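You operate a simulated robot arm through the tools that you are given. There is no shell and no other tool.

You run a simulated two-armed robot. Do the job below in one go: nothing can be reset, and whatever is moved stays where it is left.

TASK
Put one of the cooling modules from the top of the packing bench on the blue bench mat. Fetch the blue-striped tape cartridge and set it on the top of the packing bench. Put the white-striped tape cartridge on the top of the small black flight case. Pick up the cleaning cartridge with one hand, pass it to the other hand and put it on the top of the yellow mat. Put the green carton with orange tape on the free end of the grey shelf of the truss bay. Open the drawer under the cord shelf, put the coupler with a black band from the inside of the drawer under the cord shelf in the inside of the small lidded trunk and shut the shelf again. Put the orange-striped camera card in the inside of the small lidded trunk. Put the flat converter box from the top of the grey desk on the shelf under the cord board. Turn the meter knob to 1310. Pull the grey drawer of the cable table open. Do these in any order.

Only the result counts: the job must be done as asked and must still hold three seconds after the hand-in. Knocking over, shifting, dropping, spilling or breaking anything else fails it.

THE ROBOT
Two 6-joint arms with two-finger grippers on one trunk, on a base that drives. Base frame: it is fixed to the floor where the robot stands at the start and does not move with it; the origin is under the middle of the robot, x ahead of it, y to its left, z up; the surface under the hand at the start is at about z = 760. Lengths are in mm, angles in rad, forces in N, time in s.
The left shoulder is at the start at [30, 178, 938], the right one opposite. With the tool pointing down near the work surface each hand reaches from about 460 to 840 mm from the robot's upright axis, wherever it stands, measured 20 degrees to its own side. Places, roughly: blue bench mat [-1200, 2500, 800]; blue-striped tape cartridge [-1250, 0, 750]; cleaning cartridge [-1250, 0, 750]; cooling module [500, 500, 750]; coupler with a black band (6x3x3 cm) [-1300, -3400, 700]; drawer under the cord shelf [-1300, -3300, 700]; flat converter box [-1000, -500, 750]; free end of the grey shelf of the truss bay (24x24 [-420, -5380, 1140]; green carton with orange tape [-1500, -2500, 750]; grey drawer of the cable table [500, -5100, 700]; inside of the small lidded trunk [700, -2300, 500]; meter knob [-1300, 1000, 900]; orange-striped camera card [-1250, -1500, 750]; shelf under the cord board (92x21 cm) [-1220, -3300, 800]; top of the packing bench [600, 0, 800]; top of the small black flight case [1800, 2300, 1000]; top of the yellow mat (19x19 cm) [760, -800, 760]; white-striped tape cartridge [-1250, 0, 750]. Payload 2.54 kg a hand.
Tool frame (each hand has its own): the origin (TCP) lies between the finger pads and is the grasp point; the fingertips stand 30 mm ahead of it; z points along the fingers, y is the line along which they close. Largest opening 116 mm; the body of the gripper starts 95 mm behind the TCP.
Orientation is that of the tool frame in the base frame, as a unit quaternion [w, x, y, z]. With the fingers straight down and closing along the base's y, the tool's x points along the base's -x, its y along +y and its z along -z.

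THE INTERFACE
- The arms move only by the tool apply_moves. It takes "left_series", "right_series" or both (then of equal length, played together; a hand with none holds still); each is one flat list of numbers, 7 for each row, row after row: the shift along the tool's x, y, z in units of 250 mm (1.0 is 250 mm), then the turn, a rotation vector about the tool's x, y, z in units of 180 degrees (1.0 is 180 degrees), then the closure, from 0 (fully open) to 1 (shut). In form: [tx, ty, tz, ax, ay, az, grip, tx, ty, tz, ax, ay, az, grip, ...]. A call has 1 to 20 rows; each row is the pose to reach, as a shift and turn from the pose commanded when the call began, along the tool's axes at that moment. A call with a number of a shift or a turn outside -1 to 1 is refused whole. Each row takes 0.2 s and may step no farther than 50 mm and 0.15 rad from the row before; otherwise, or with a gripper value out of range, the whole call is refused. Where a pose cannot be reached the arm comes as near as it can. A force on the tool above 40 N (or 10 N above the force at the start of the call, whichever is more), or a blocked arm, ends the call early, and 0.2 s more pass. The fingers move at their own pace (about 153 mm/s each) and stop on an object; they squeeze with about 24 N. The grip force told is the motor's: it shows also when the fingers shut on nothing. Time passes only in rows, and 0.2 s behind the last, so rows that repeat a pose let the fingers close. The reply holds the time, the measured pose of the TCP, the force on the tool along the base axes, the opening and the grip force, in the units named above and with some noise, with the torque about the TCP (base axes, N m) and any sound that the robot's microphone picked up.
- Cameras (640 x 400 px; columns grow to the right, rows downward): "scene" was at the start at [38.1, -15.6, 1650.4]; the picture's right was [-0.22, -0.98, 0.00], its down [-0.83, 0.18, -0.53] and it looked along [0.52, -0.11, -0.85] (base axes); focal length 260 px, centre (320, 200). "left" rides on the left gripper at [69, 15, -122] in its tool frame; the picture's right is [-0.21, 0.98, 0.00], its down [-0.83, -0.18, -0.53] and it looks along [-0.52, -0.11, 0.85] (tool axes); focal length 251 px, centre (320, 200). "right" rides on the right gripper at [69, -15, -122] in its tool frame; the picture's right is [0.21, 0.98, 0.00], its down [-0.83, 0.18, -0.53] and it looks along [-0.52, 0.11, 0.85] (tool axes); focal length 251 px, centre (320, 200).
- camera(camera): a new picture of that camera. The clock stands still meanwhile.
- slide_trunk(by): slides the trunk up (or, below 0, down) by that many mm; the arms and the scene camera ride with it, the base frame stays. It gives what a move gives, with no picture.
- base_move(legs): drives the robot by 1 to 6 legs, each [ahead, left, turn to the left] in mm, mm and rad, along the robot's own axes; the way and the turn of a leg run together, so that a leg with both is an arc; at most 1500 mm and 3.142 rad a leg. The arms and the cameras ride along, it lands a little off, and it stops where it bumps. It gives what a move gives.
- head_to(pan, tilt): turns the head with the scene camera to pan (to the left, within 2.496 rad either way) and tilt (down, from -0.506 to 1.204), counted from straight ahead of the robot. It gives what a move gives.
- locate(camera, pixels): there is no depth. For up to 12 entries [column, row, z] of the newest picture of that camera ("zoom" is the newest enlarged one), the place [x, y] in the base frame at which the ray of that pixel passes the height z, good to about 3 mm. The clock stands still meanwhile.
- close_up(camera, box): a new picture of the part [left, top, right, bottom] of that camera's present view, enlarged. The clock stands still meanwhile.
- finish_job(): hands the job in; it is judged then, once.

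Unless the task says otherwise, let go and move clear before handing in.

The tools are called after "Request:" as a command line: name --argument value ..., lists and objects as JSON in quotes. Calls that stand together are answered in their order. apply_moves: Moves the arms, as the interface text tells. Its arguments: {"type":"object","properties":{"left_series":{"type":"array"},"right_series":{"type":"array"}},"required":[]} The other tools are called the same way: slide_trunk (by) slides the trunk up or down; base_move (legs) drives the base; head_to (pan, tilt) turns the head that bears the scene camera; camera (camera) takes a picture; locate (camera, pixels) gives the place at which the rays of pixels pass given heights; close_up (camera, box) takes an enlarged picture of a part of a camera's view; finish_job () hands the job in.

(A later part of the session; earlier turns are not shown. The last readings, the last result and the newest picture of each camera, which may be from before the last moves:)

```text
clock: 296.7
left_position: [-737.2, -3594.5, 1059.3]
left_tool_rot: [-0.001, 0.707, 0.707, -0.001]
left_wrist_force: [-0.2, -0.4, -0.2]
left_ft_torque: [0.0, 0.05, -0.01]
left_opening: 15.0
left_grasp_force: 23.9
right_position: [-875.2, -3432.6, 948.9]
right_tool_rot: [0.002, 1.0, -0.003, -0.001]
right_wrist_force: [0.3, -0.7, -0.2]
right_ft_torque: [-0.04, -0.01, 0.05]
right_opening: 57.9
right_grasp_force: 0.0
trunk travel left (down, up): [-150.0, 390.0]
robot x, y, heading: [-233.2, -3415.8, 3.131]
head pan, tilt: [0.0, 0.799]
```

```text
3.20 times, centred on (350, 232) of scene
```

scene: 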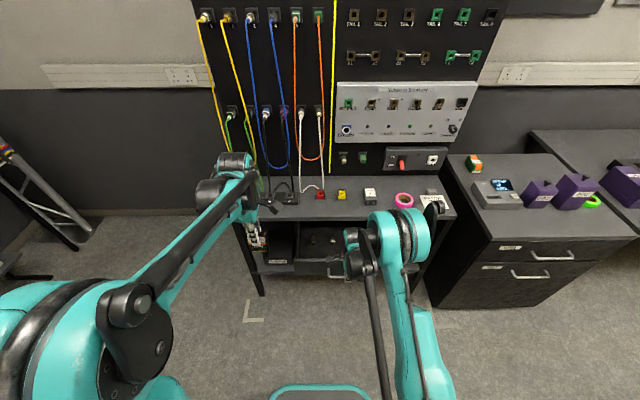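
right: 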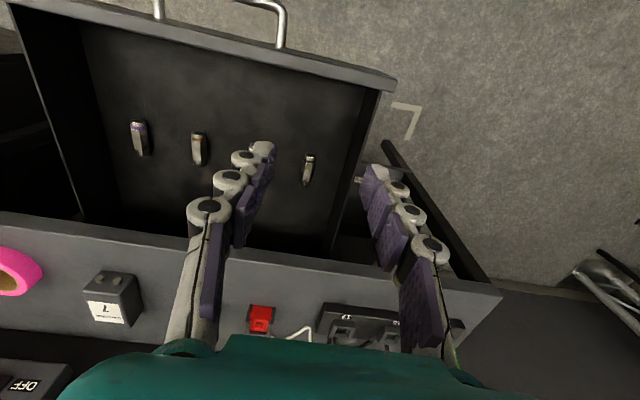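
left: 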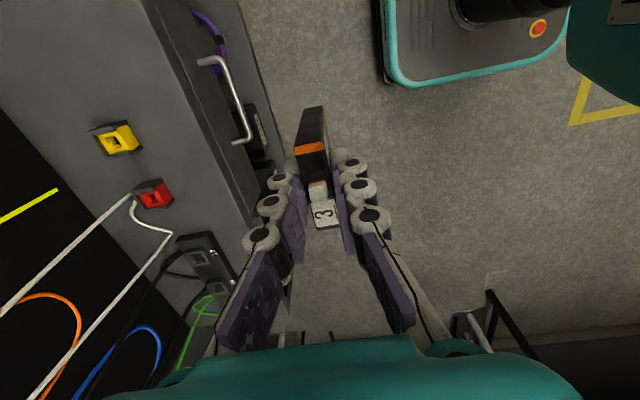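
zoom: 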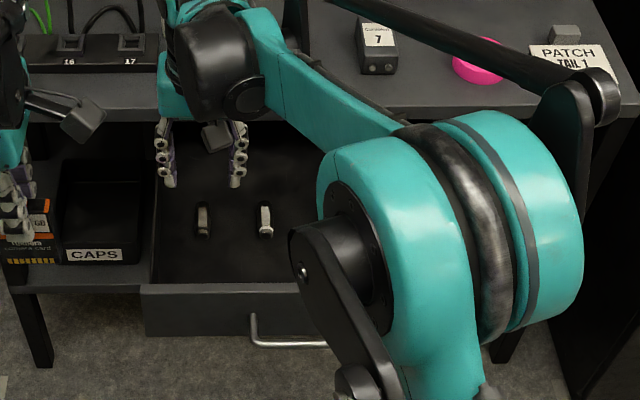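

I zoom in on the couplers in the right view.

Request:
close_up --camera "right" --box '[270, 130, 350, 200]'

Request:
close_up --camera "scene" --box '[295, 210, 355, 250]'

Request:
close_up --camera "right" --box '[110, 110, 230, 180]'

```text
5.71 times, centred on (310, 165) of right
```

zoom: 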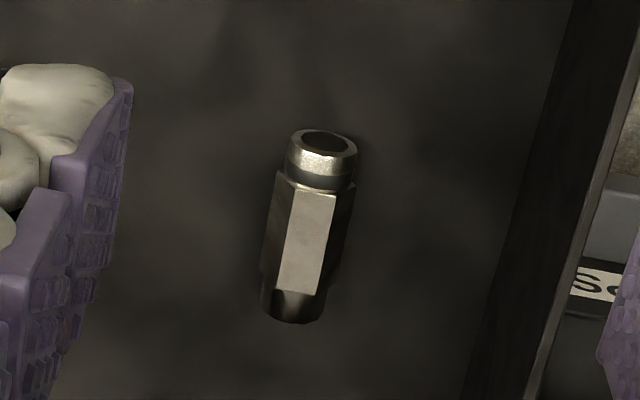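

```text
10.00 times, centred on (325, 230) of scene
```

zoom: 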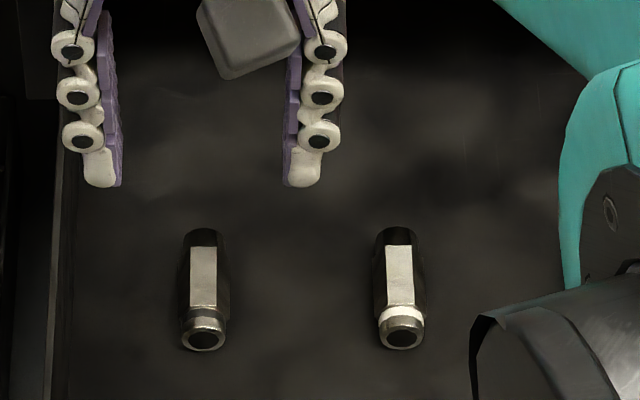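

```text
5.33 times, centred on (170, 145) of right
```

zoom: 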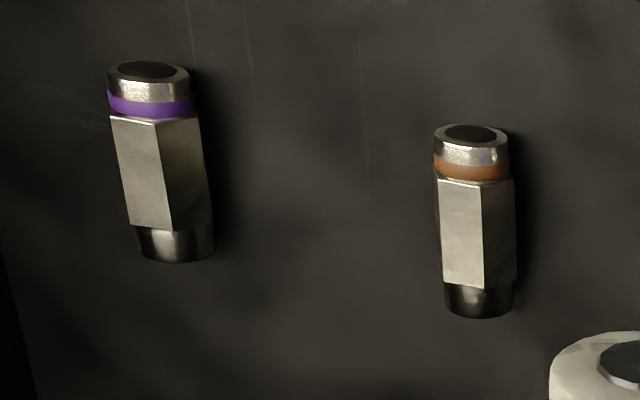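

The leftmost coupler has the black band. I triangulate it with both cameras.

Request:
locate --camera "right" --pixels '[[307.4, 172, 660], [307.4, 172, 690], [307.4, 172, 720], [310.4, 154.5, 690], [305, 186, 690], [374, 90, 740], [385, 75, 750]]'

Request:
locate --camera "scene" --pixels '[[313.3, 237.5, 660], [313.3, 237.5, 690], [313.3, 237.5, 720], [313.3, 244, 690], [313.3, 234, 690], [340, 260, 740]]'

```text
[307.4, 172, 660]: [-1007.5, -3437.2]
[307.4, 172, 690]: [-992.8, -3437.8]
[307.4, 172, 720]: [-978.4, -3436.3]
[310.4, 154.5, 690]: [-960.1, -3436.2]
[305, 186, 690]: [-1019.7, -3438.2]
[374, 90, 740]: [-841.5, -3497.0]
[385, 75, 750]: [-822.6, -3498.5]
```

```text
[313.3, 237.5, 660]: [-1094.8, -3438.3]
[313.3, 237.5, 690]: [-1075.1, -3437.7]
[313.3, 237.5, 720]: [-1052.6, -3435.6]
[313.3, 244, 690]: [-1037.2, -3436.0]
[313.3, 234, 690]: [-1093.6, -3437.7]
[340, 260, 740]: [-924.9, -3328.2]
```

Allowing for the scene frame being from before the last 80 mm, both views give the coupler at about (−992, −3437, 690). I lower the right hand over it.

Request:
apply_moves --right_series '[-0.16, 0.01, 0, 0, 0, 0, 0.5, -0.32, 0.02, 0, 0, 0, 0, 0.5, -0.468, 0.02, 0.08, 0, 0, 0, 0.5, -0.468, 0.02, 0.26, 0, 0, 0, 0.5, -0.468, 0.02, 0.44, 0, 0, 0, 0.5, -0.468, 0.02, 0.62, 0, 0, 0, 0.5, -0.468, 0.02, 0.78, 0, 0, 0, 0.5, -0.468, 0.02, 0.78, 0, 0, 0, 0.5]'

Request:
camera --camera "right"

Request:
camera --camera "scene"

```text
clock: 298.5
left_position: [-737.5, -3595.5, 1059.2]
left_tool_rot: [0.0, 0.707, 0.707, -0.003]
left_wrist_force: [-0.3, -0.4, -1.6]
left_ft_torque: [0.0, -0.02, -0.01]
left_opening: 14.7
left_grasp_force: 23.7
right_position: [-984.1, -3435.5, 757.1]
right_tool_rot: [0.003, 1.0, -0.003, -0.001]
right_wrist_force: [-0.4, 0.2, -0.1]
right_ft_torque: [0.01, 0.01, 0.01]
right_opening: 57.9
right_grasp_force: 0.1
right hand out of reach, approached as far as the arm can: row 7, 8
trunk travel left (down, up): [-150.0, 390.0]
robot x, y, heading: [-233.0, -3410.1, 3.124]
head pan, tilt: [0.0, 0.799]
```

```text
taken
```

right: 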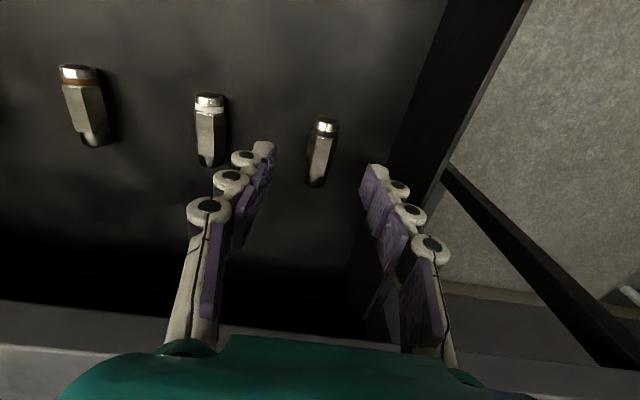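

```text
taken
```

scene: 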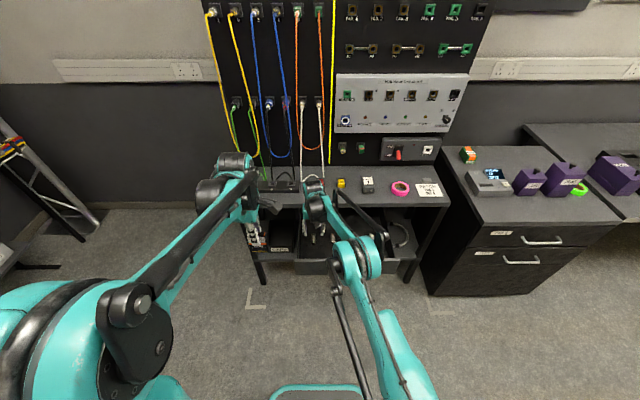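

The target is just out of reach at this height. I raise and pull back the hand, drive 110 mm ahead, and re-approach.

Request:
apply_moves --right_series '[0, 0, -0.18, 0, 0, 0, 0.5, 0.0, 0, -0.36, 0, 0, 0, 0.5, 0.16, 0, -0.4, 0, 0, 0, 0.5, 0.32, 0, -0.4, 0, 0, 0, 0.5, 0.44, 0, -0.4, 0, 0, 0, 0.5]'

Request:
base_move --legs '[[110, 0, 0]]'

Request:
camera --camera "right"

Request:
close_up --camera "right" --box '[270, 130, 350, 200]'

```text
clock: 299.7
left_position: [-737.0, -3594.8, 1059.3]
left_tool_rot: [-0.001, 0.707, 0.707, -0.003]
left_wrist_force: [-0.5, 0.4, -0.8]
left_ft_torque: [0.0, 0.02, -0.01]
left_opening: 15.1
left_grasp_force: 23.6
right_position: [-874.2, -3435.5, 859.1]
right_tool_rot: [0.003, 1.0, -0.003, -0.001]
right_wrist_force: [0.0, 0.1, 0.6]
right_ft_torque: [0.0, 0.04, -0.01]
right_opening: 57.8
right_grasp_force: 0.1
trunk travel left (down, up): [-150.0, 390.0]
robot x, y, heading: [-233.9, -3414.0, 3.132]
head pan, tilt: [0.0, 0.799]
```

```text
clock: 300.9
left_position: [-849.9, -3593.2, 1057.9]
left_tool_rot: [0.0, 0.707, 0.707, -0.001]
left_wrist_force: [-0.6, 0.3, -0.6]
left_ft_torque: [-0.02, -0.05, 0.03]
left_opening: 15.0
left_grasp_force: 24.0
right_position: [-987.2, -3434.5, 856.9]
right_tool_rot: [0.003, 1.0, -0.004, -0.001]
right_wrist_force: [-1.2, 0.5, 0.8]
right_ft_torque: [0.02, -0.02, -0.01]
right_opening: 58.1
right_grasp_force: 0.1
trunk travel left (down, up): [-150.0, 390.0]
robot x, y, heading: [-346.3, -3414.9, 3.136]
head pan, tilt: [0.0, 0.799]
```

```text
taken
```

right: 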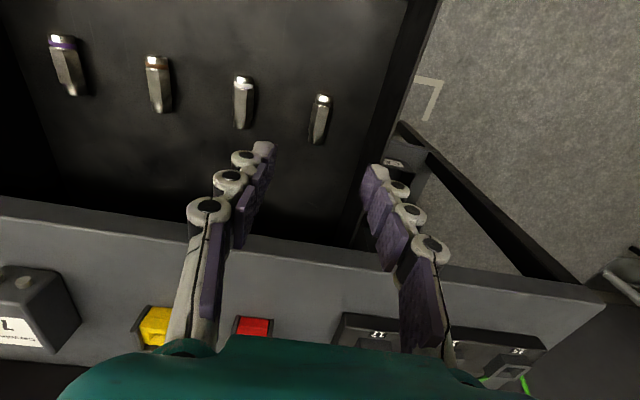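

```text
5.71 times, centred on (310, 165) of right
```

zoom: 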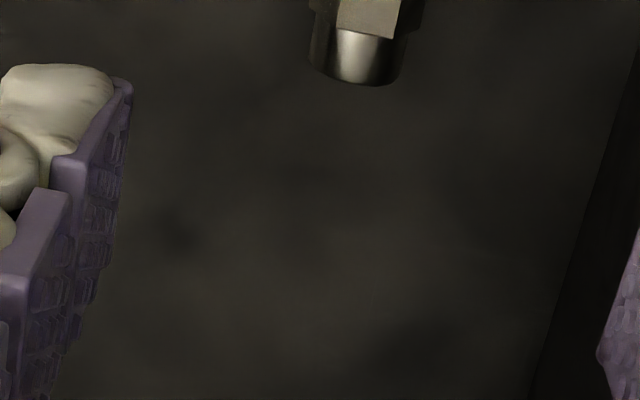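

The coupler shows at (319,118). I locate it from here.

Request:
locate --camera "right" --pixels '[[319, 120, 690], [319, 120, 670], [322, 98, 690], [316, 143, 690], [319, 120, 650]]'

```text
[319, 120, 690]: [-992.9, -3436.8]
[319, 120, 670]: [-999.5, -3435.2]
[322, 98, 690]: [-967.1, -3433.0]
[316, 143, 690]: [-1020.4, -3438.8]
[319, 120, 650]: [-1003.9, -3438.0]
```

Consistent: (−993, −3436, 690). I descend in steps to TCP ≈ 708 and grip.

Request:
apply_moves --right_series '[-0.023, 0.008, 0.15, 0, 0, 0, 0.5, -0.023, 0.008, 0.32, 0, 0, 0, 0.5, -0.023, 0.008, 0.48, 0, 0, 0, 0.5, -0.023, 0.008, 0.54, 0, 0, 0, 0.5, -0.023, 0.008, 0.58, 0, 0, 0, 0.5, -0.023, 0.008, 0.596, 0, 0, 0, 0.5, -0.023, 0.008, 0.596, 0, 0, 0, 0.85, -0.023, 0.008, 0.596, 0, 0, 0, 0.85, -0.023, 0.008, 0.596, 0, 0, 0, 0.85]'

Request:
camera --camera "right"

```text
clock: 302.9
left_position: [-847.9, -3594.0, 1058.6]
left_tool_rot: [-0.002, 0.707, 0.707, -0.003]
left_wrist_force: [0.2, -0.1, -1.6]
left_ft_torque: [0.0, -0.03, -0.02]
left_opening: 15.0
left_grasp_force: 24.3
right_position: [-991.2, -3437.7, 709.6]
right_tool_rot: [0.003, 1.0, -0.003, -0.001]
right_wrist_force: [0.5, 0.1, 8.1]
right_ft_torque: [0.03, 0.02, 0.0]
right_opening: 19.7
right_grasp_force: 21.8
trunk travel left (down, up): [-150.0, 390.0]
robot x, y, heading: [-344.9, -3413.4, 3.132]
head pan, tilt: [0.0, 0.799]
```

```text
taken
```

right: 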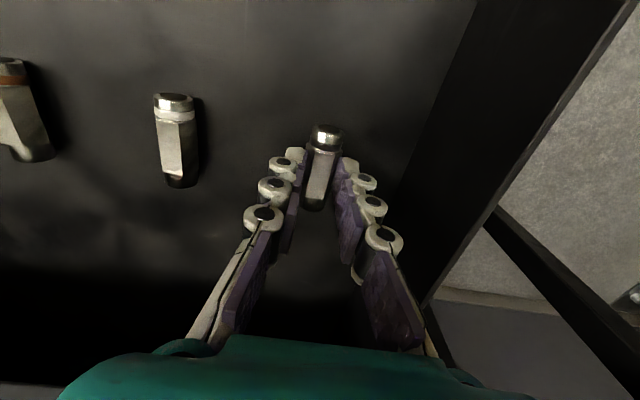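

The coupler is between the tips (19.7 mm). I tighten and lift it out.

Request:
apply_moves --right_series '[0, 0, 0, 0, 0, 0, 0.97, 0, 0, 0, 0, 0, 0, 0.97, 0, 0, -0.1, 0, 0, 0, 0.97, 0, 0, -0.25, 0, 0, 0, 0.97, 0, 0, -0.42, 0, 0, 0, 0.97, 0, 0, -0.6, 0, 0, 0, 0.97, 0.0, 0, -0.8, 0, 0, 0, 0.97, 0.0, 0, -0.96, 0, 0, 0, 0.97]'

Request:
camera --camera "right"

```text
clock: 304.7
left_position: [-849.1, -3592.5, 1059.1]
left_tool_rot: [-0.001, 0.707, 0.707, -0.002]
left_wrist_force: [-0.1, -0.9, -1.3]
left_ft_torque: [0.02, 0.02, 0.0]
left_opening: 15.2
left_grasp_force: 24.4
right_position: [-991.9, -3435.7, 950.5]
right_tool_rot: [0.003, 1.0, -0.003, -0.001]
right_wrist_force: [0.4, -0.2, -0.9]
right_ft_torque: [0.02, 0.02, 0.01]
right_opening: 3.6
right_grasp_force: 0.1
trunk travel left (down, up): [-150.0, 390.0]
robot x, y, heading: [-347.2, -3412.9, 3.133]
head pan, tilt: [0.0, 0.799]
```

```text
taken
```

right: 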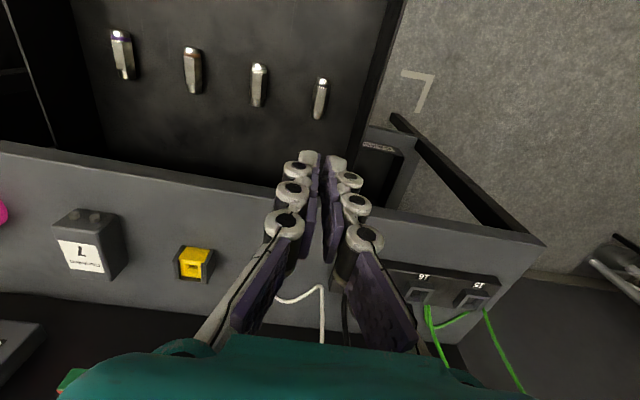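

The fingers slipped off the top of the coupler: it lies lower than thought. I check its place and go deeper.

Request:
close_up --camera "right" --box '[270, 60, 370, 130]'

Request:
locate --camera "right" --pixels '[[320, 98, 670], [320, 98, 680], [323, 80, 670], [318, 118, 670]]'

```text
5.71 times, centred on (320, 95) of right
```

zoom: 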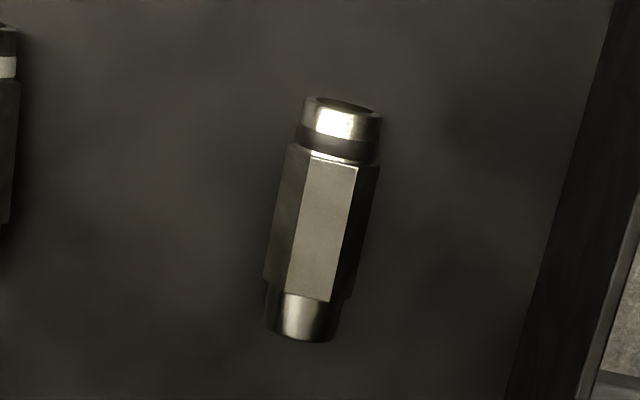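

```text
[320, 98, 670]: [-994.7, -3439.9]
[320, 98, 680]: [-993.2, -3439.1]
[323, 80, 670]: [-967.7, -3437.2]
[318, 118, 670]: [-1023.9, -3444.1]
```

The black-band coupler is undisturbed at about (−994, −3438). I descend again, deeper this time, to feel for the drawer floor.

Request:
apply_moves --right_series '[-0.008, 0.008, 0.0, 0, 0, 0, 0.5, -0.008, 0.008, 0.18, 0, 0, 0, 0.5, -0.008, 0.008, 0.36, 0, 0, 0, 0.5, -0.008, 0.008, 0.54, 0, 0, 0, 0.5, -0.008, 0.008, 0.72, 0, 0, 0, 0.5, -0.008, 0.008, 0.86, 0, 0, 0, 0.5, -0.008, 0.008, 0.94, 0, 0, 0, 0.5, -0.008, 0.008, 0.976, 0, 0, 0, 0.5, -0.008, 0.008, 0.992, 0, 0, 0, 0.5, -0.008, 0.008, 0.992, 0, 0, 0, 0.5]'

Request:
apply_moves --right_series '[0, 0, 0.012, 0, 0, 0, 0.5, 0, 0, 0.024, 0, 0, 0, 0.5, 0, 0, 0.032, 0, 0, 0, 0.5, 0, 0, 0.032, 0, 0, 0, 0.5]'

Request:
camera --camera "right"

```text
clock: 306.9
left_position: [-848.4, -3593.6, 1058.7]
left_tool_rot: [-0.001, 0.707, 0.707, -0.001]
left_wrist_force: [0.5, 0.9, -1.0]
left_ft_torque: [0.02, 0.0, 0.02]
left_opening: 15.2
left_grasp_force: 24.2
right_position: [-994.9, -3439.8, 700.4]
right_tool_rot: [0.002, 1.0, -0.002, 0.0]
right_wrist_force: [0.1, -0.1, 0.1]
right_ft_torque: [0.03, -0.01, 0.01]
right_opening: 57.9
right_grasp_force: 0.0
trunk travel left (down, up): [-150.0, 390.0]
robot x, y, heading: [-344.9, -3413.7, 3.129]
head pan, tilt: [0.0, 0.799]
```

```text
clock: 307.8
left_position: [-846.0, -3592.0, 1061.7]
left_tool_rot: [-0.002, 0.707, 0.707, -0.003]
left_wrist_force: [0.0, 0.4, -0.2]
left_ft_torque: [-0.06, 0.02, -0.01]
left_opening: 15.0
left_grasp_force: 24.5
right_position: [-993.8, -3436.9, 698.7]
right_tool_rot: [0.003, 1.0, -0.005, -0.003]
right_wrist_force: [0.1, 6.4, 41.0]
right_ft_torque: [0.45, -0.21, -0.17]
right_opening: 17.8
right_grasp_force: 36.4
trunk travel left (down, up): [-150.0, 390.0]
robot x, y, heading: [-346.1, -3414.0, 3.134]
head pan, tilt: [0.0, 0.799]
stopped in row 4 (right hand): the force on the tool passed its limit at 51 N (the readings are from after the stop); the commanded pose is now the measured one
```

```text
taken
```

right: 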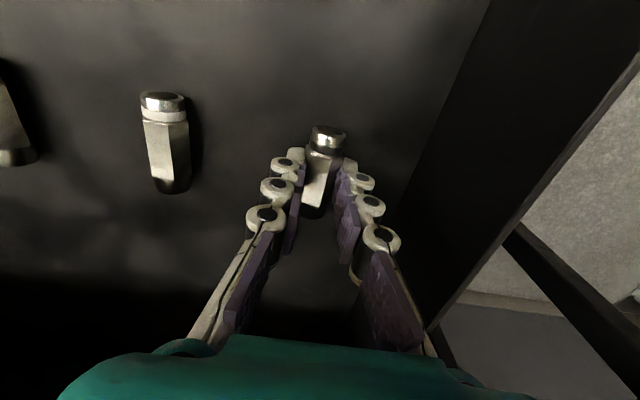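

The tips met the floor and the fingers have closed to 17.8 mm. I zoom to see what they hold.

Request:
close_up --camera "right" --box '[250, 110, 410, 230]'

Request:
close_up --camera "scene" --box '[270, 200, 370, 270]'

```text
3.33 times, centred on (330, 170) of right
```

zoom: 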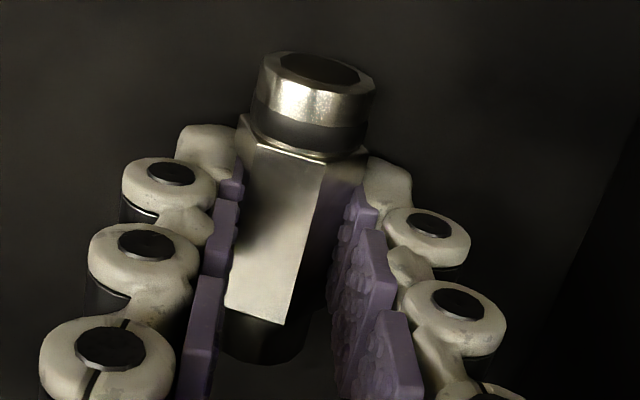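

```text
5.71 times, centred on (320, 235) of scene
```

zoom: 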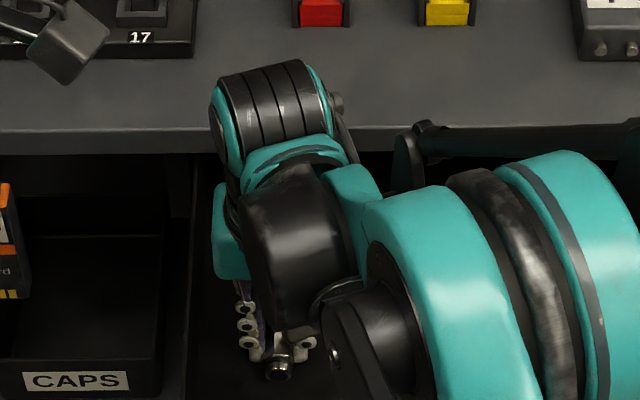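

The pads straddle the hex body now. I squeeze fully and lift slowly.

Request:
apply_moves --right_series '[0, 0, -0.008, 0, 0, 0, 1.0, 0, 0, -0.012, 0, 0, 0, 1.0, 0, 0, -0.012, 0, 0, 0, 1.0, 0, 0, -0.05, 0, 0, 0, 1.0, 0, 0, -0.1, 0, 0, 0, 1.0, 0, 0, -0.18, 0, 0, 0, 1.0]'

Request:
camera --camera "right"

```text
clock: 309.2
left_position: [-848.5, -3593.5, 1059.5]
left_tool_rot: [0.0, 0.707, 0.707, -0.002]
left_wrist_force: [0.1, 0.2, -1.3]
left_ft_torque: [0.0, 0.03, 0.01]
left_opening: 15.1
left_grasp_force: 23.8
right_position: [-994.0, -3439.4, 739.9]
right_tool_rot: [0.003, 1.0, -0.003, -0.001]
right_wrist_force: [0.4, -0.5, -0.4]
right_ft_torque: [-0.02, 0.0, 0.02]
right_opening: 21.2
right_grasp_force: 24.7
trunk travel left (down, up): [-150.0, 390.0]
robot x, y, heading: [-345.9, -3412.7, 3.132]
head pan, tilt: [0.0, 0.799]
```

```text
taken
```

right: 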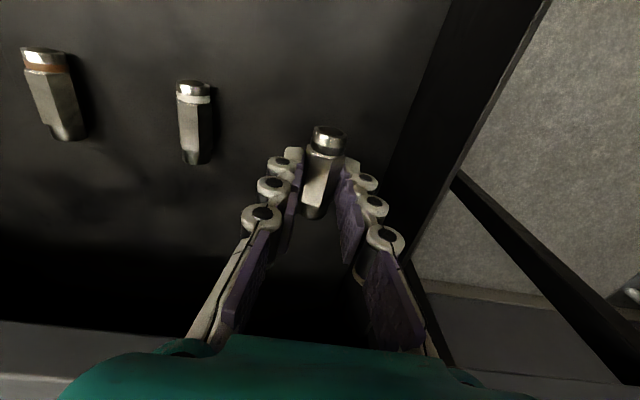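

The coupler is held (21 mm). I lift it clear and look toward the trunk at (700, −2300); I'll shut the drawer with an empty hand when I return for the carton.

Request:
apply_moves --right_series '[0, 0, -0.18, 0, 0, 0, 1.0, 0, 0, -0.36, 0, 0, 0, 1.0, 0, 0, -0.54, 0, 0, 0, 1.0, 0, 0, -0.72, 0, 0, 0, 1.0, 0, 0, -0.9, 0, 0, 0, 1.0, 0.1, 0, -0.98, 0, 0, 0, 1.0, 0.25, 0, -0.98, 0, 0, 0, 1.0, 0.42, 0, -0.98, 0, 0, 0, 1.0]'

Request:
head_to --pan -2.35 --tilt 0.6

Request:
camera --camera "scene"

Request:
camera --camera "right"

```text
clock: 311.0
left_position: [-846.6, -3592.0, 1060.0]
left_tool_rot: [-0.001, 0.707, 0.707, -0.002]
left_wrist_force: [0.0, 0.1, -0.3]
left_ft_torque: [0.03, 0.05, -0.02]
left_opening: 15.0
left_grasp_force: 24.3
right_position: [-885.2, -3437.9, 985.0]
right_tool_rot: [0.003, 1.0, -0.003, -0.002]
right_wrist_force: [-0.6, -0.2, 0.4]
right_ft_torque: [0.01, 0.05, -0.04]
right_opening: 20.9
right_grasp_force: 23.9
trunk travel left (down, up): [-150.0, 390.0]
robot x, y, heading: [-346.5, -3409.2, 3.129]
head pan, tilt: [0.0, 0.799]
```

```text
clock: 313.2
left_position: [-848.0, -3593.2, 1059.3]
left_tool_rot: [0.0, 0.707, 0.707, -0.002]
left_wrist_force: [-0.2, 0.8, -1.1]
left_ft_torque: [-0.01, 0.04, -0.01]
left_opening: 15.0
left_grasp_force: 24.6
right_position: [-887.5, -3439.0, 983.4]
right_tool_rot: [0.003, 1.0, -0.003, -0.001]
right_wrist_force: [0.0, 0.3, 0.3]
right_ft_torque: [-0.02, 0.01, -0.01]
right_opening: 19.4
right_grasp_force: 23.8
trunk travel left (down, up): [-150.0, 390.0]
robot x, y, heading: [-343.9, -3414.2, 3.133]
head pan, tilt: [-2.349, 0.6]
```

```text
taken
```

scene: 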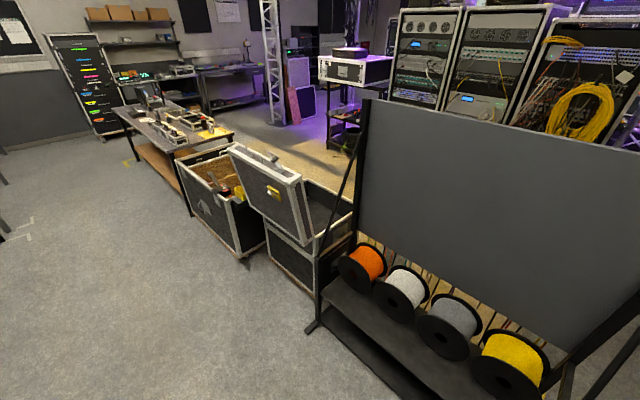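

```text
taken
```

right: 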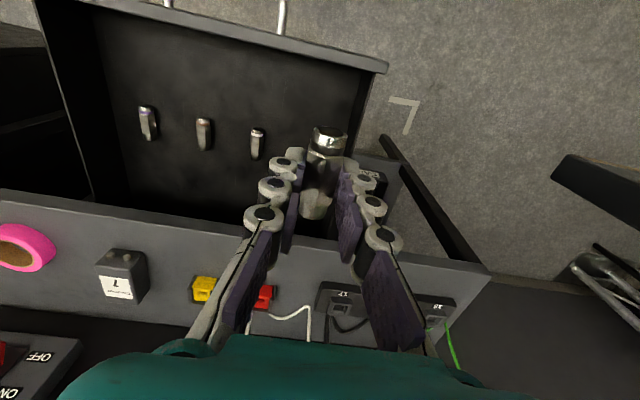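

The lidded trunk stands between the big road trunk and the cable-reel rack, lid open. I locate floor points to plan a safe drive.

Request:
locate --camera "scene" --pixels '[[310, 330, 0], [245, 262, 0], [400, 400, 0], [312, 290, 0], [270, 255, 0], [196, 213, 0], [300, 240, 560], [318, 235, 560], [230, 145, 900], [310, 178, 900], [350, 215, 560], [306, 245, 560]]'

Request:
close_up --camera "scene" --box '[170, 120, 370, 320]'

```text
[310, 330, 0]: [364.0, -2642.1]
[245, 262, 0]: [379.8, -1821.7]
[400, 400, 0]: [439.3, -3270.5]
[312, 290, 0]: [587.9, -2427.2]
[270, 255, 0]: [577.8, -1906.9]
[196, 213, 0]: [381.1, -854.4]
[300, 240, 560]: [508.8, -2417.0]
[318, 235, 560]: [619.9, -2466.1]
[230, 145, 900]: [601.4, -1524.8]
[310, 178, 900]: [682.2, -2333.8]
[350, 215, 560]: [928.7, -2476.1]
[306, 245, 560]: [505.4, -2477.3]
```

```text
2.00 times, centred on (270, 220) of scene
```

zoom: 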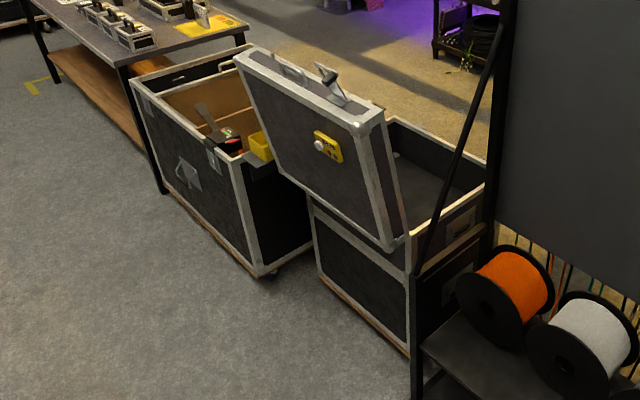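

The trunk's front is near x 580, y −1907..−2470, rim z≈560, and its open lid stands on the aisle side up to about z 1000. I'll reach over the lid with the torso raised. First I back off, sidestep to y≈−2250 and turn.

Request:
base_move --legs '[[-60, 0, 0], [0, -1160, 0], [0, 0, -3.133]]'

Request:
slide_trunk --by 380

Request:
head_to --pan 0.0 --tilt 0.8

Request:
camera --camera "scene"

Request:
camera --camera "right"

```text
clock: 326.9
left_position: [228.0, -2082.2, 1058.6]
left_tool_rot: [-0.002, 0.709, -0.705, 0.0]
left_wrist_force: [0.6, -0.1, -1.2]
left_ft_torque: [-0.03, -0.01, 0.0]
left_opening: 15.2
left_grasp_force: 24.2
right_position: [269.1, -2238.1, 985.1]
right_tool_rot: [0.001, -0.001, 1.0, 0.002]
right_wrist_force: [-0.3, -0.4, -1.4]
right_ft_torque: [0.0, -0.01, 0.01]
right_opening: 19.2
right_grasp_force: 23.8
trunk travel left (down, up): [-150.0, 390.0]
robot x, y, heading: [-272.5, -2267.8, -0.006]
head pan, tilt: [-2.349, 0.6]
```

```text
clock: 330.6
left_position: [229.3, -2082.8, 1437.7]
left_tool_rot: [-0.002, 0.709, -0.705, 0.001]
left_wrist_force: [0.3, -0.2, -1.1]
left_ft_torque: [0.01, 0.0, -0.02]
left_opening: 15.3
left_grasp_force: 23.9
right_position: [268.4, -2237.2, 1364.6]
right_tool_rot: [0.001, 0.0, 1.0, 0.002]
right_wrist_force: [0.2, -0.2, -0.5]
right_ft_torque: [-0.03, -0.04, 0.0]
right_opening: 19.2
right_grasp_force: 24.1
trunk travel left (down, up): [-530.0, 10.0]
robot x, y, heading: [-270.9, -2263.9, -0.004]
head pan, tilt: [-2.349, 0.6]
```

```text
clock: 332.8
left_position: [228.5, -2081.4, 1438.8]
left_tool_rot: [-0.002, 0.709, -0.705, 0.0]
left_wrist_force: [0.8, 0.0, -0.1]
left_ft_torque: [0.0, -0.01, 0.0]
left_opening: 15.1
left_grasp_force: 24.2
right_position: [269.6, -2238.9, 1363.3]
right_tool_rot: [0.001, -0.001, 1.0, 0.004]
right_wrist_force: [0.3, 0.0, 0.2]
right_ft_torque: [0.0, -0.01, -0.03]
right_opening: 19.6
right_grasp_force: 24.0
trunk travel left (down, up): [-530.0, 10.0]
robot x, y, heading: [-277.0, -2265.2, -0.002]
head pan, tilt: [0.0, 0.799]
```

```text
taken
```

scene: 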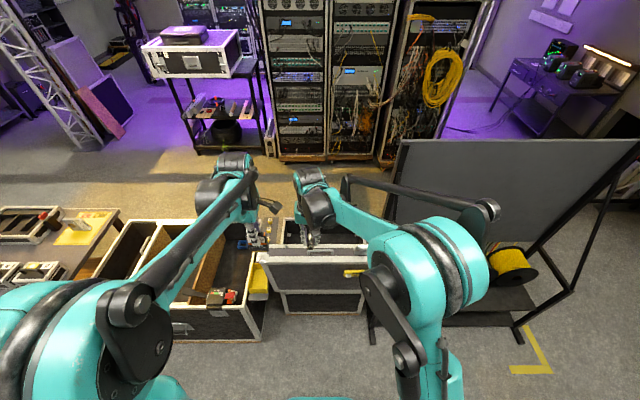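

```text
taken
```

right: 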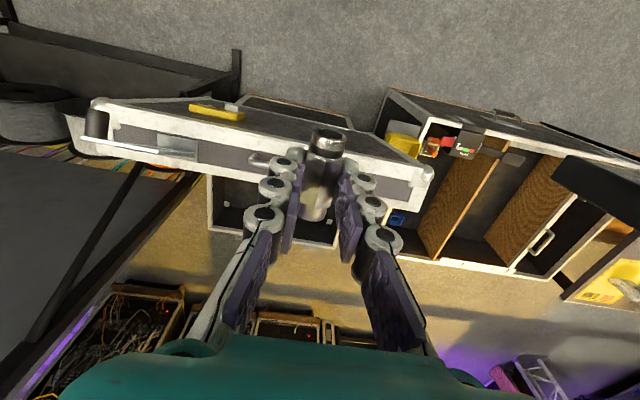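

The raised view shows the lid in front and the open trunk behind it (scene ~285-365, 220-250). I zoom and locate.

Request:
close_up --camera "scene" --box '[230, 190, 410, 320]'

Request:
close_up --camera "right" --box '[80, 70, 460, 290]'

Request:
locate --camera "scene" --pixels '[[283, 218, 560], [362, 245, 900], [270, 250, 900], [270, 265, 900], [365, 262, 900], [284, 313, 0], [363, 313, 0], [375, 345, 0]]'

Request:
locate --camera "right" --pixels '[[210, 230, 560], [340, 245, 560], [430, 172, 950], [95, 103, 950], [205, 180, 560], [240, 95, 0], [350, 115, 560]]'

```text
3.08 times, centred on (320, 255) of scene
```

zoom: 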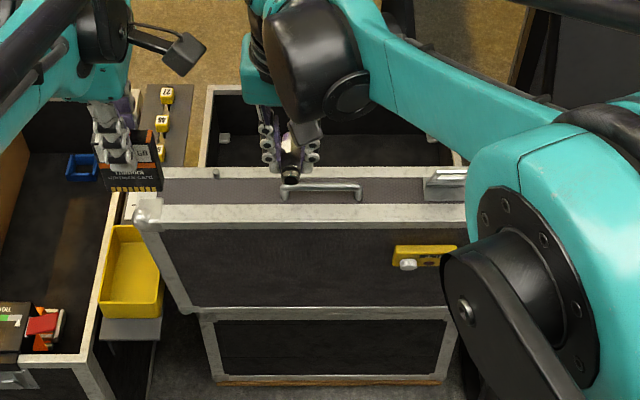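

```text
1.68 times, centred on (270, 180) of right
```

zoom: 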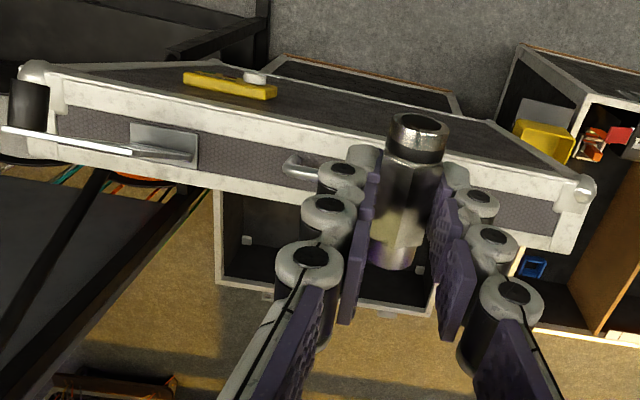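

```text
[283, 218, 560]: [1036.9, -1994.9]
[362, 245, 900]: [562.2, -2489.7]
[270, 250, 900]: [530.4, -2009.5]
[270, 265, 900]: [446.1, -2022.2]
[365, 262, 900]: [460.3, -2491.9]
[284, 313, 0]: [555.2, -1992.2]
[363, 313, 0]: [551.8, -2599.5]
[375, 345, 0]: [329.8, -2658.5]
```

```text
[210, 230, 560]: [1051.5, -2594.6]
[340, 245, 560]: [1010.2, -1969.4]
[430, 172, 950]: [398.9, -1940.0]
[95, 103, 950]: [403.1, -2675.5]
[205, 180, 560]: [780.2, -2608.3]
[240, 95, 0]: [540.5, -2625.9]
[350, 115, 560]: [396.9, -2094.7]
```

The geometry now fits: trunk body x≈553..880, y −1992..−2597, rim z≈775; the lid leans toward the aisle with its top near x≈364, z≈1045. With the arms well above it I drive ahead 350 mm.

Request:
base_move --legs '[[350, 0, 0]]'

Request:
head_to --pan 0.0 --tilt 1.0

Request:
camera --camera "scene"

Request:
camera --camera "left"

Request:
camera --camera "right"

```text
clock: 335.1
left_position: [578.7, -2084.6, 1439.5]
left_tool_rot: [-0.003, 0.71, -0.705, 0.002]
left_wrist_force: [-0.3, 0.4, -0.2]
left_ft_torque: [-0.02, -0.01, 0.0]
left_opening: 14.9
left_grasp_force: 23.5
right_position: [619.0, -2238.9, 1365.1]
right_tool_rot: [0.001, 0.0, 1.0, 0.003]
right_wrist_force: [-0.3, 0.3, 0.6]
right_ft_torque: [-0.01, -0.01, -0.01]
right_opening: 19.6
right_grasp_force: 24.4
trunk travel left (down, up): [-530.0, 10.0]
robot x, y, heading: [79.5, -2264.3, -0.003]
head pan, tilt: [0.0, 0.799]
```

```text
clock: 335.8
left_position: [580.9, -2083.2, 1438.8]
left_tool_rot: [-0.002, 0.709, -0.705, 0.001]
left_wrist_force: [0.0, 0.3, -1.2]
left_ft_torque: [-0.02, 0.01, 0.0]
left_opening: 15.2
left_grasp_force: 24.3
right_position: [620.6, -2238.5, 1364.6]
right_tool_rot: [0.0, 0.001, 1.0, 0.002]
right_wrist_force: [0.4, -0.5, -0.9]
right_ft_torque: [0.01, 0.0, -0.01]
right_opening: 19.2
right_grasp_force: 24.2
trunk travel left (down, up): [-530.0, 10.0]
robot x, y, heading: [77.0, -2269.1, -0.005]
head pan, tilt: [0.0, 1.0]
```

```text
taken
```

scene: 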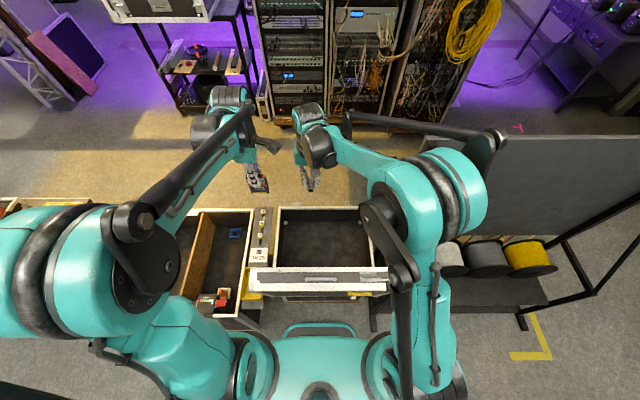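

```text
taken
```

left: 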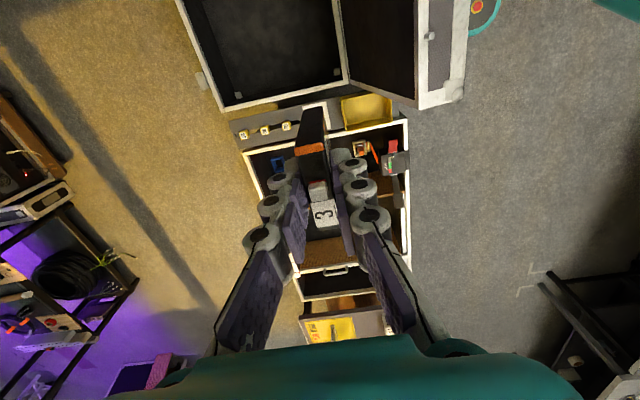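

```text
taken
```

right: 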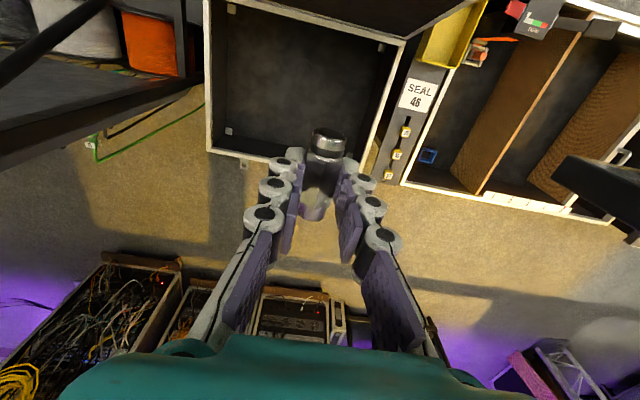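

The trunk is open and empty. I triangulate its rim corner from the scene and left views.

Request:
locate --camera "left" --pixels '[[219, 110, 560], [219, 110, 650], [219, 110, 750], [349, 82, 560], [349, 82, 650], [349, 82, 750], [232, 98, 300], [232, 98, 450]]'

Request:
locate --camera "scene" --pixels '[[276, 207, 560], [276, 207, 650], [276, 207, 750], [252, 269, 900], [252, 269, 1000], [388, 290, 900], [388, 290, 1000], [282, 263, 560]]'

Request:
locate --camera "right" --pixels '[[207, 150, 560], [207, 150, 650], [207, 150, 750], [405, 42, 560], [405, 42, 650], [228, 132, 300], [228, 132, 450], [380, 48, 300]]'

```text
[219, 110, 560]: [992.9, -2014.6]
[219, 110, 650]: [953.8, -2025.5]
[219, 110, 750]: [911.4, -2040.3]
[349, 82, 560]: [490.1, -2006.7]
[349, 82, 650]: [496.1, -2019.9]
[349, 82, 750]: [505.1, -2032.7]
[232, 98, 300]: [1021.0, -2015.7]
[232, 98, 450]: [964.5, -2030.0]
```

```text
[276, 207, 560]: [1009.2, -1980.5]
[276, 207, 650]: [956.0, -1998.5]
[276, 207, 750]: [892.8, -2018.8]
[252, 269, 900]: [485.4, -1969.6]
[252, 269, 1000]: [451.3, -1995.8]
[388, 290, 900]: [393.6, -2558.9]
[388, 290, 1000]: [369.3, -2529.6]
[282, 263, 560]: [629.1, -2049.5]
```

```text
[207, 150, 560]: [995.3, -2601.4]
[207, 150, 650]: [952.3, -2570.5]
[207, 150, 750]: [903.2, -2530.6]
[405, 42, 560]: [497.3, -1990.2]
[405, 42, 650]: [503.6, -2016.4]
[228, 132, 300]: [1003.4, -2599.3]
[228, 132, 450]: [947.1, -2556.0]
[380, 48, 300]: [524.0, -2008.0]
```

The rim is at z≈655 with trunk x≈497..950 and floor near z≈490. To clear the lid safely I need its exact top, so I triangulate the lid's upper corners.

Request:
close_up --camera "left" --box '[320, 0, 520, 125]'

Request:
locate --camera "left" --pixels '[[416, 107, 950], [416, 107, 1050], [416, 107, 1150], [462, 98, 950], [462, 98, 1050], [462, 98, 1150]]'

Request:
close_up --camera "scene" --box '[230, 240, 410, 340]'

Request:
locate --camera "scene" --pixels '[[252, 268, 950], [252, 268, 1050], [252, 268, 1150], [249, 292, 950], [249, 292, 1050], [249, 292, 1150]]'

```text
3.20 times, centred on (420, 62) of left
```

zoom: 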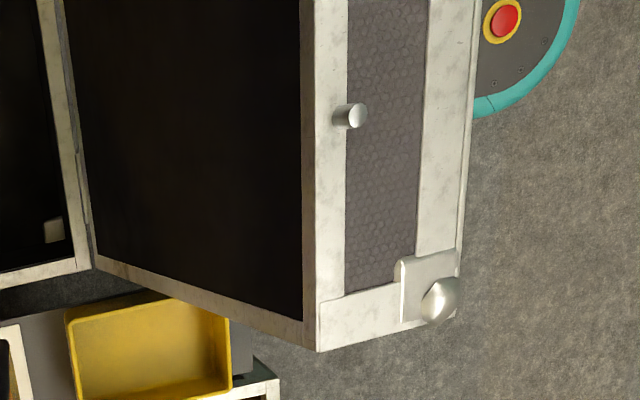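

```text
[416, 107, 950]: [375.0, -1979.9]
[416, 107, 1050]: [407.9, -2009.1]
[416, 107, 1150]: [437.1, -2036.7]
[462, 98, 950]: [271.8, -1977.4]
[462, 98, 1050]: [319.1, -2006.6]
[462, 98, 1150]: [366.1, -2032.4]
```

```text
3.56 times, centred on (320, 290) of scene
```

zoom: 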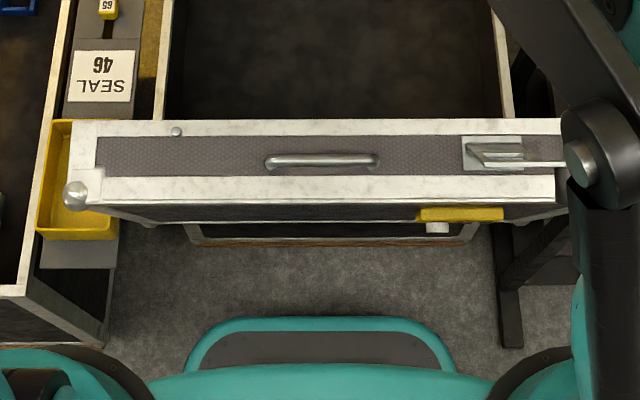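

```text
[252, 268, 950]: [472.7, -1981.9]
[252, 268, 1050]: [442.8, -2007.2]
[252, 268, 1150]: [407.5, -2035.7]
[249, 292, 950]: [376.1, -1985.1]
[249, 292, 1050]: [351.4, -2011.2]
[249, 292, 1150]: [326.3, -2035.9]
```

The lid's top edge is at z≈1100, x 340..425. I raise the torso fully and drive 95 mm closer so the upper arms pass above the lid more steeply.

Request:
slide_trunk --by 10

Request:
base_move --legs '[[95, 0, 0]]'

Request:
head_to --pan 0.0 --tilt 1.15

Request:
camera --camera "scene"

```text
clock: 336.4
left_position: [580.0, -2084.1, 1449.4]
left_tool_rot: [-0.002, 0.709, -0.705, 0.001]
left_wrist_force: [0.1, 0.2, -1.3]
left_ft_torque: [0.03, 0.0, 0.0]
left_opening: 15.0
left_grasp_force: 24.1
right_position: [619.1, -2238.6, 1374.1]
right_tool_rot: [0.0, 0.001, 1.0, 0.002]
right_wrist_force: [-0.5, 0.1, -0.5]
right_ft_torque: [-0.01, 0.01, -0.01]
right_opening: 19.4
right_grasp_force: 23.9
trunk travel left (down, up): [-540.0, 0.0]
robot x, y, heading: [80.5, -2266.3, 0.001]
head pan, tilt: [0.0, 1.0]
```

```text
clock: 337.5
left_position: [673.7, -2085.3, 1449.0]
left_tool_rot: [-0.003, 0.71, -0.705, 0.002]
left_wrist_force: [0.1, -0.5, -1.2]
left_ft_torque: [0.01, 0.0, 0.0]
left_opening: 15.5
left_grasp_force: 24.2
right_position: [714.2, -2239.0, 1376.1]
right_tool_rot: [0.0, 0.0, 1.0, 0.002]
right_wrist_force: [-0.2, 0.7, -0.6]
right_ft_torque: [-0.03, 0.0, -0.01]
right_opening: 19.4
right_grasp_force: 23.7
trunk travel left (down, up): [-540.0, 0.0]
robot x, y, heading: [170.2, -2265.5, -0.003]
head pan, tilt: [0.0, 1.0]
```

```text
clock: 338.2
left_position: [678.1, -2085.5, 1447.6]
left_tool_rot: [-0.002, 0.71, -0.704, -0.001]
left_wrist_force: [0.9, 0.2, -1.4]
left_ft_torque: [-0.02, 0.04, 0.0]
left_opening: 15.0
left_grasp_force: 24.5
right_position: [716.1, -2239.7, 1374.2]
right_tool_rot: [0.0, 0.0, 1.0, 0.003]
right_wrist_force: [1.3, 0.3, -0.7]
right_ft_torque: [0.02, 0.03, -0.01]
right_opening: 19.0
right_grasp_force: 24.1
trunk travel left (down, up): [-540.0, 0.0]
robot x, y, heading: [171.7, -2269.1, -0.006]
head pan, tilt: [0.0, 1.15]
```

```text
taken
```

scene: 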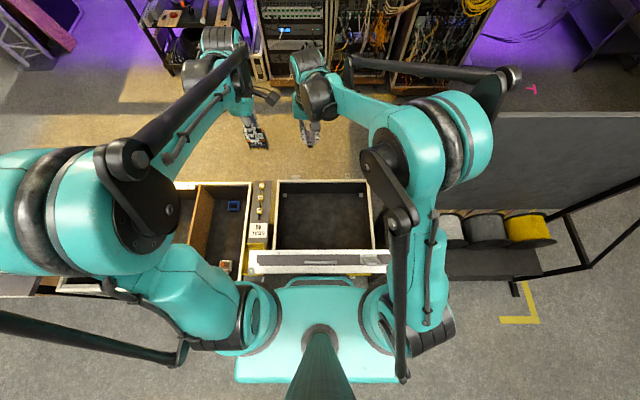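

The trunk interior is in clear view. I bring the left hand (card) over (640, −2170) and descend in stages, checking the lid each time.

Request:
apply_moves --left_series '[0.12, 0.05, 0, 0, 0, 0, 0.97, 0.24, 0.1, 0, 0, 0, 0, 0.97, 0.34, 0.152, 0.05, 0, 0, 0, 0.97, 0.34, 0.152, 0.22, 0, 0, 0, 0.97, 0.34, 0.152, 0.4, 0, 0, 0, 0.97, 0.34, 0.152, 0.58, 0, 0, 0, 0.97, 0.34, 0.152, 0.76, 0, 0, 0, 0.97, 0.34, 0.152, 0.94, 0, 0, 0, 0.97]'

Request:
apply_moves --left_series '[0, 0, 0.18, 0, 0, 0, 0.97, 0, 0, 0.36, 0, 0, 0, 0.97, 0, 0, 0.54, 0, 0, 0, 0.97, 0, 0, 0.72, 0, 0, 0, 0.97]'

Request:
camera --camera "scene"

Request:
camera --camera "left"

```text
clock: 338.9
left_position: [650.0, -2145.1, 1446.2]
left_tool_rot: [-0.006, 0.712, -0.702, -0.001]
left_wrist_force: [0.3, -0.4, -0.9]
left_ft_torque: [0.02, 0.01, 0.02]
left_opening: 15.4
left_grasp_force: 23.7
right_position: [714.9, -2243.4, 1374.5]
right_tool_rot: [0.001, 0.002, 1.0, 0.003]
right_wrist_force: [0.6, -0.6, -1.2]
right_ft_torque: [0.01, 0.0, 0.01]
right_opening: 19.5
right_grasp_force: 24.0
trunk travel left (down, up): [-540.0, 0.0]
robot x, y, heading: [176.5, -2269.5, -0.001]
head pan, tilt: [0.0, 1.15]
stopped in row 3 (left hand): the force on the tool passed its limit at 62 N (the readings are from after the stop); the commanded pose is now the measured one
```

```text
clock: 339.9
left_position: [653.6, -2142.7, 1263.5]
left_tool_rot: [-0.004, 0.713, -0.701, -0.001]
left_wrist_force: [0.0, 0.7, -1.6]
left_ft_torque: [0.02, 0.03, 0.02]
left_opening: 15.4
left_grasp_force: 23.8
right_position: [717.1, -2242.7, 1372.8]
right_tool_rot: [0.0, 0.003, 1.0, 0.003]
right_wrist_force: [-0.5, -0.2, -1.0]
right_ft_torque: [0.0, 0.06, 0.01]
right_opening: 19.1
right_grasp_force: 24.1
trunk travel left (down, up): [-540.0, 0.0]
robot x, y, heading: [177.5, -2268.8, -0.006]
head pan, tilt: [0.0, 1.15]
```

```text
taken
```

scene: 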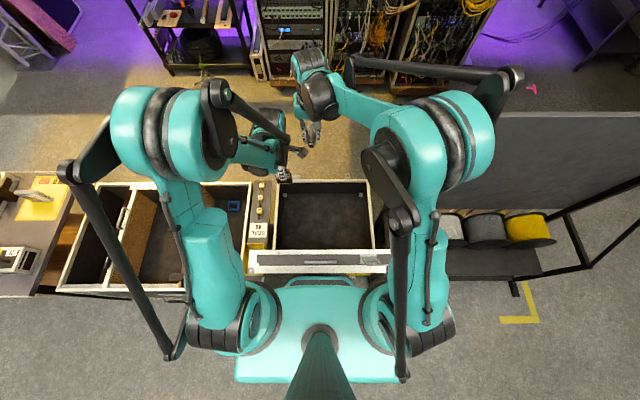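

```text
taken
```

left: 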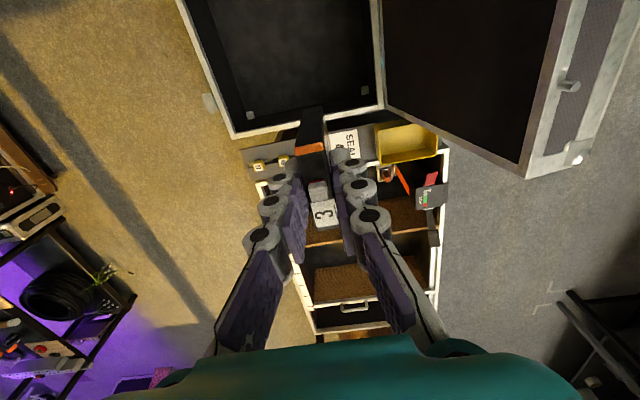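

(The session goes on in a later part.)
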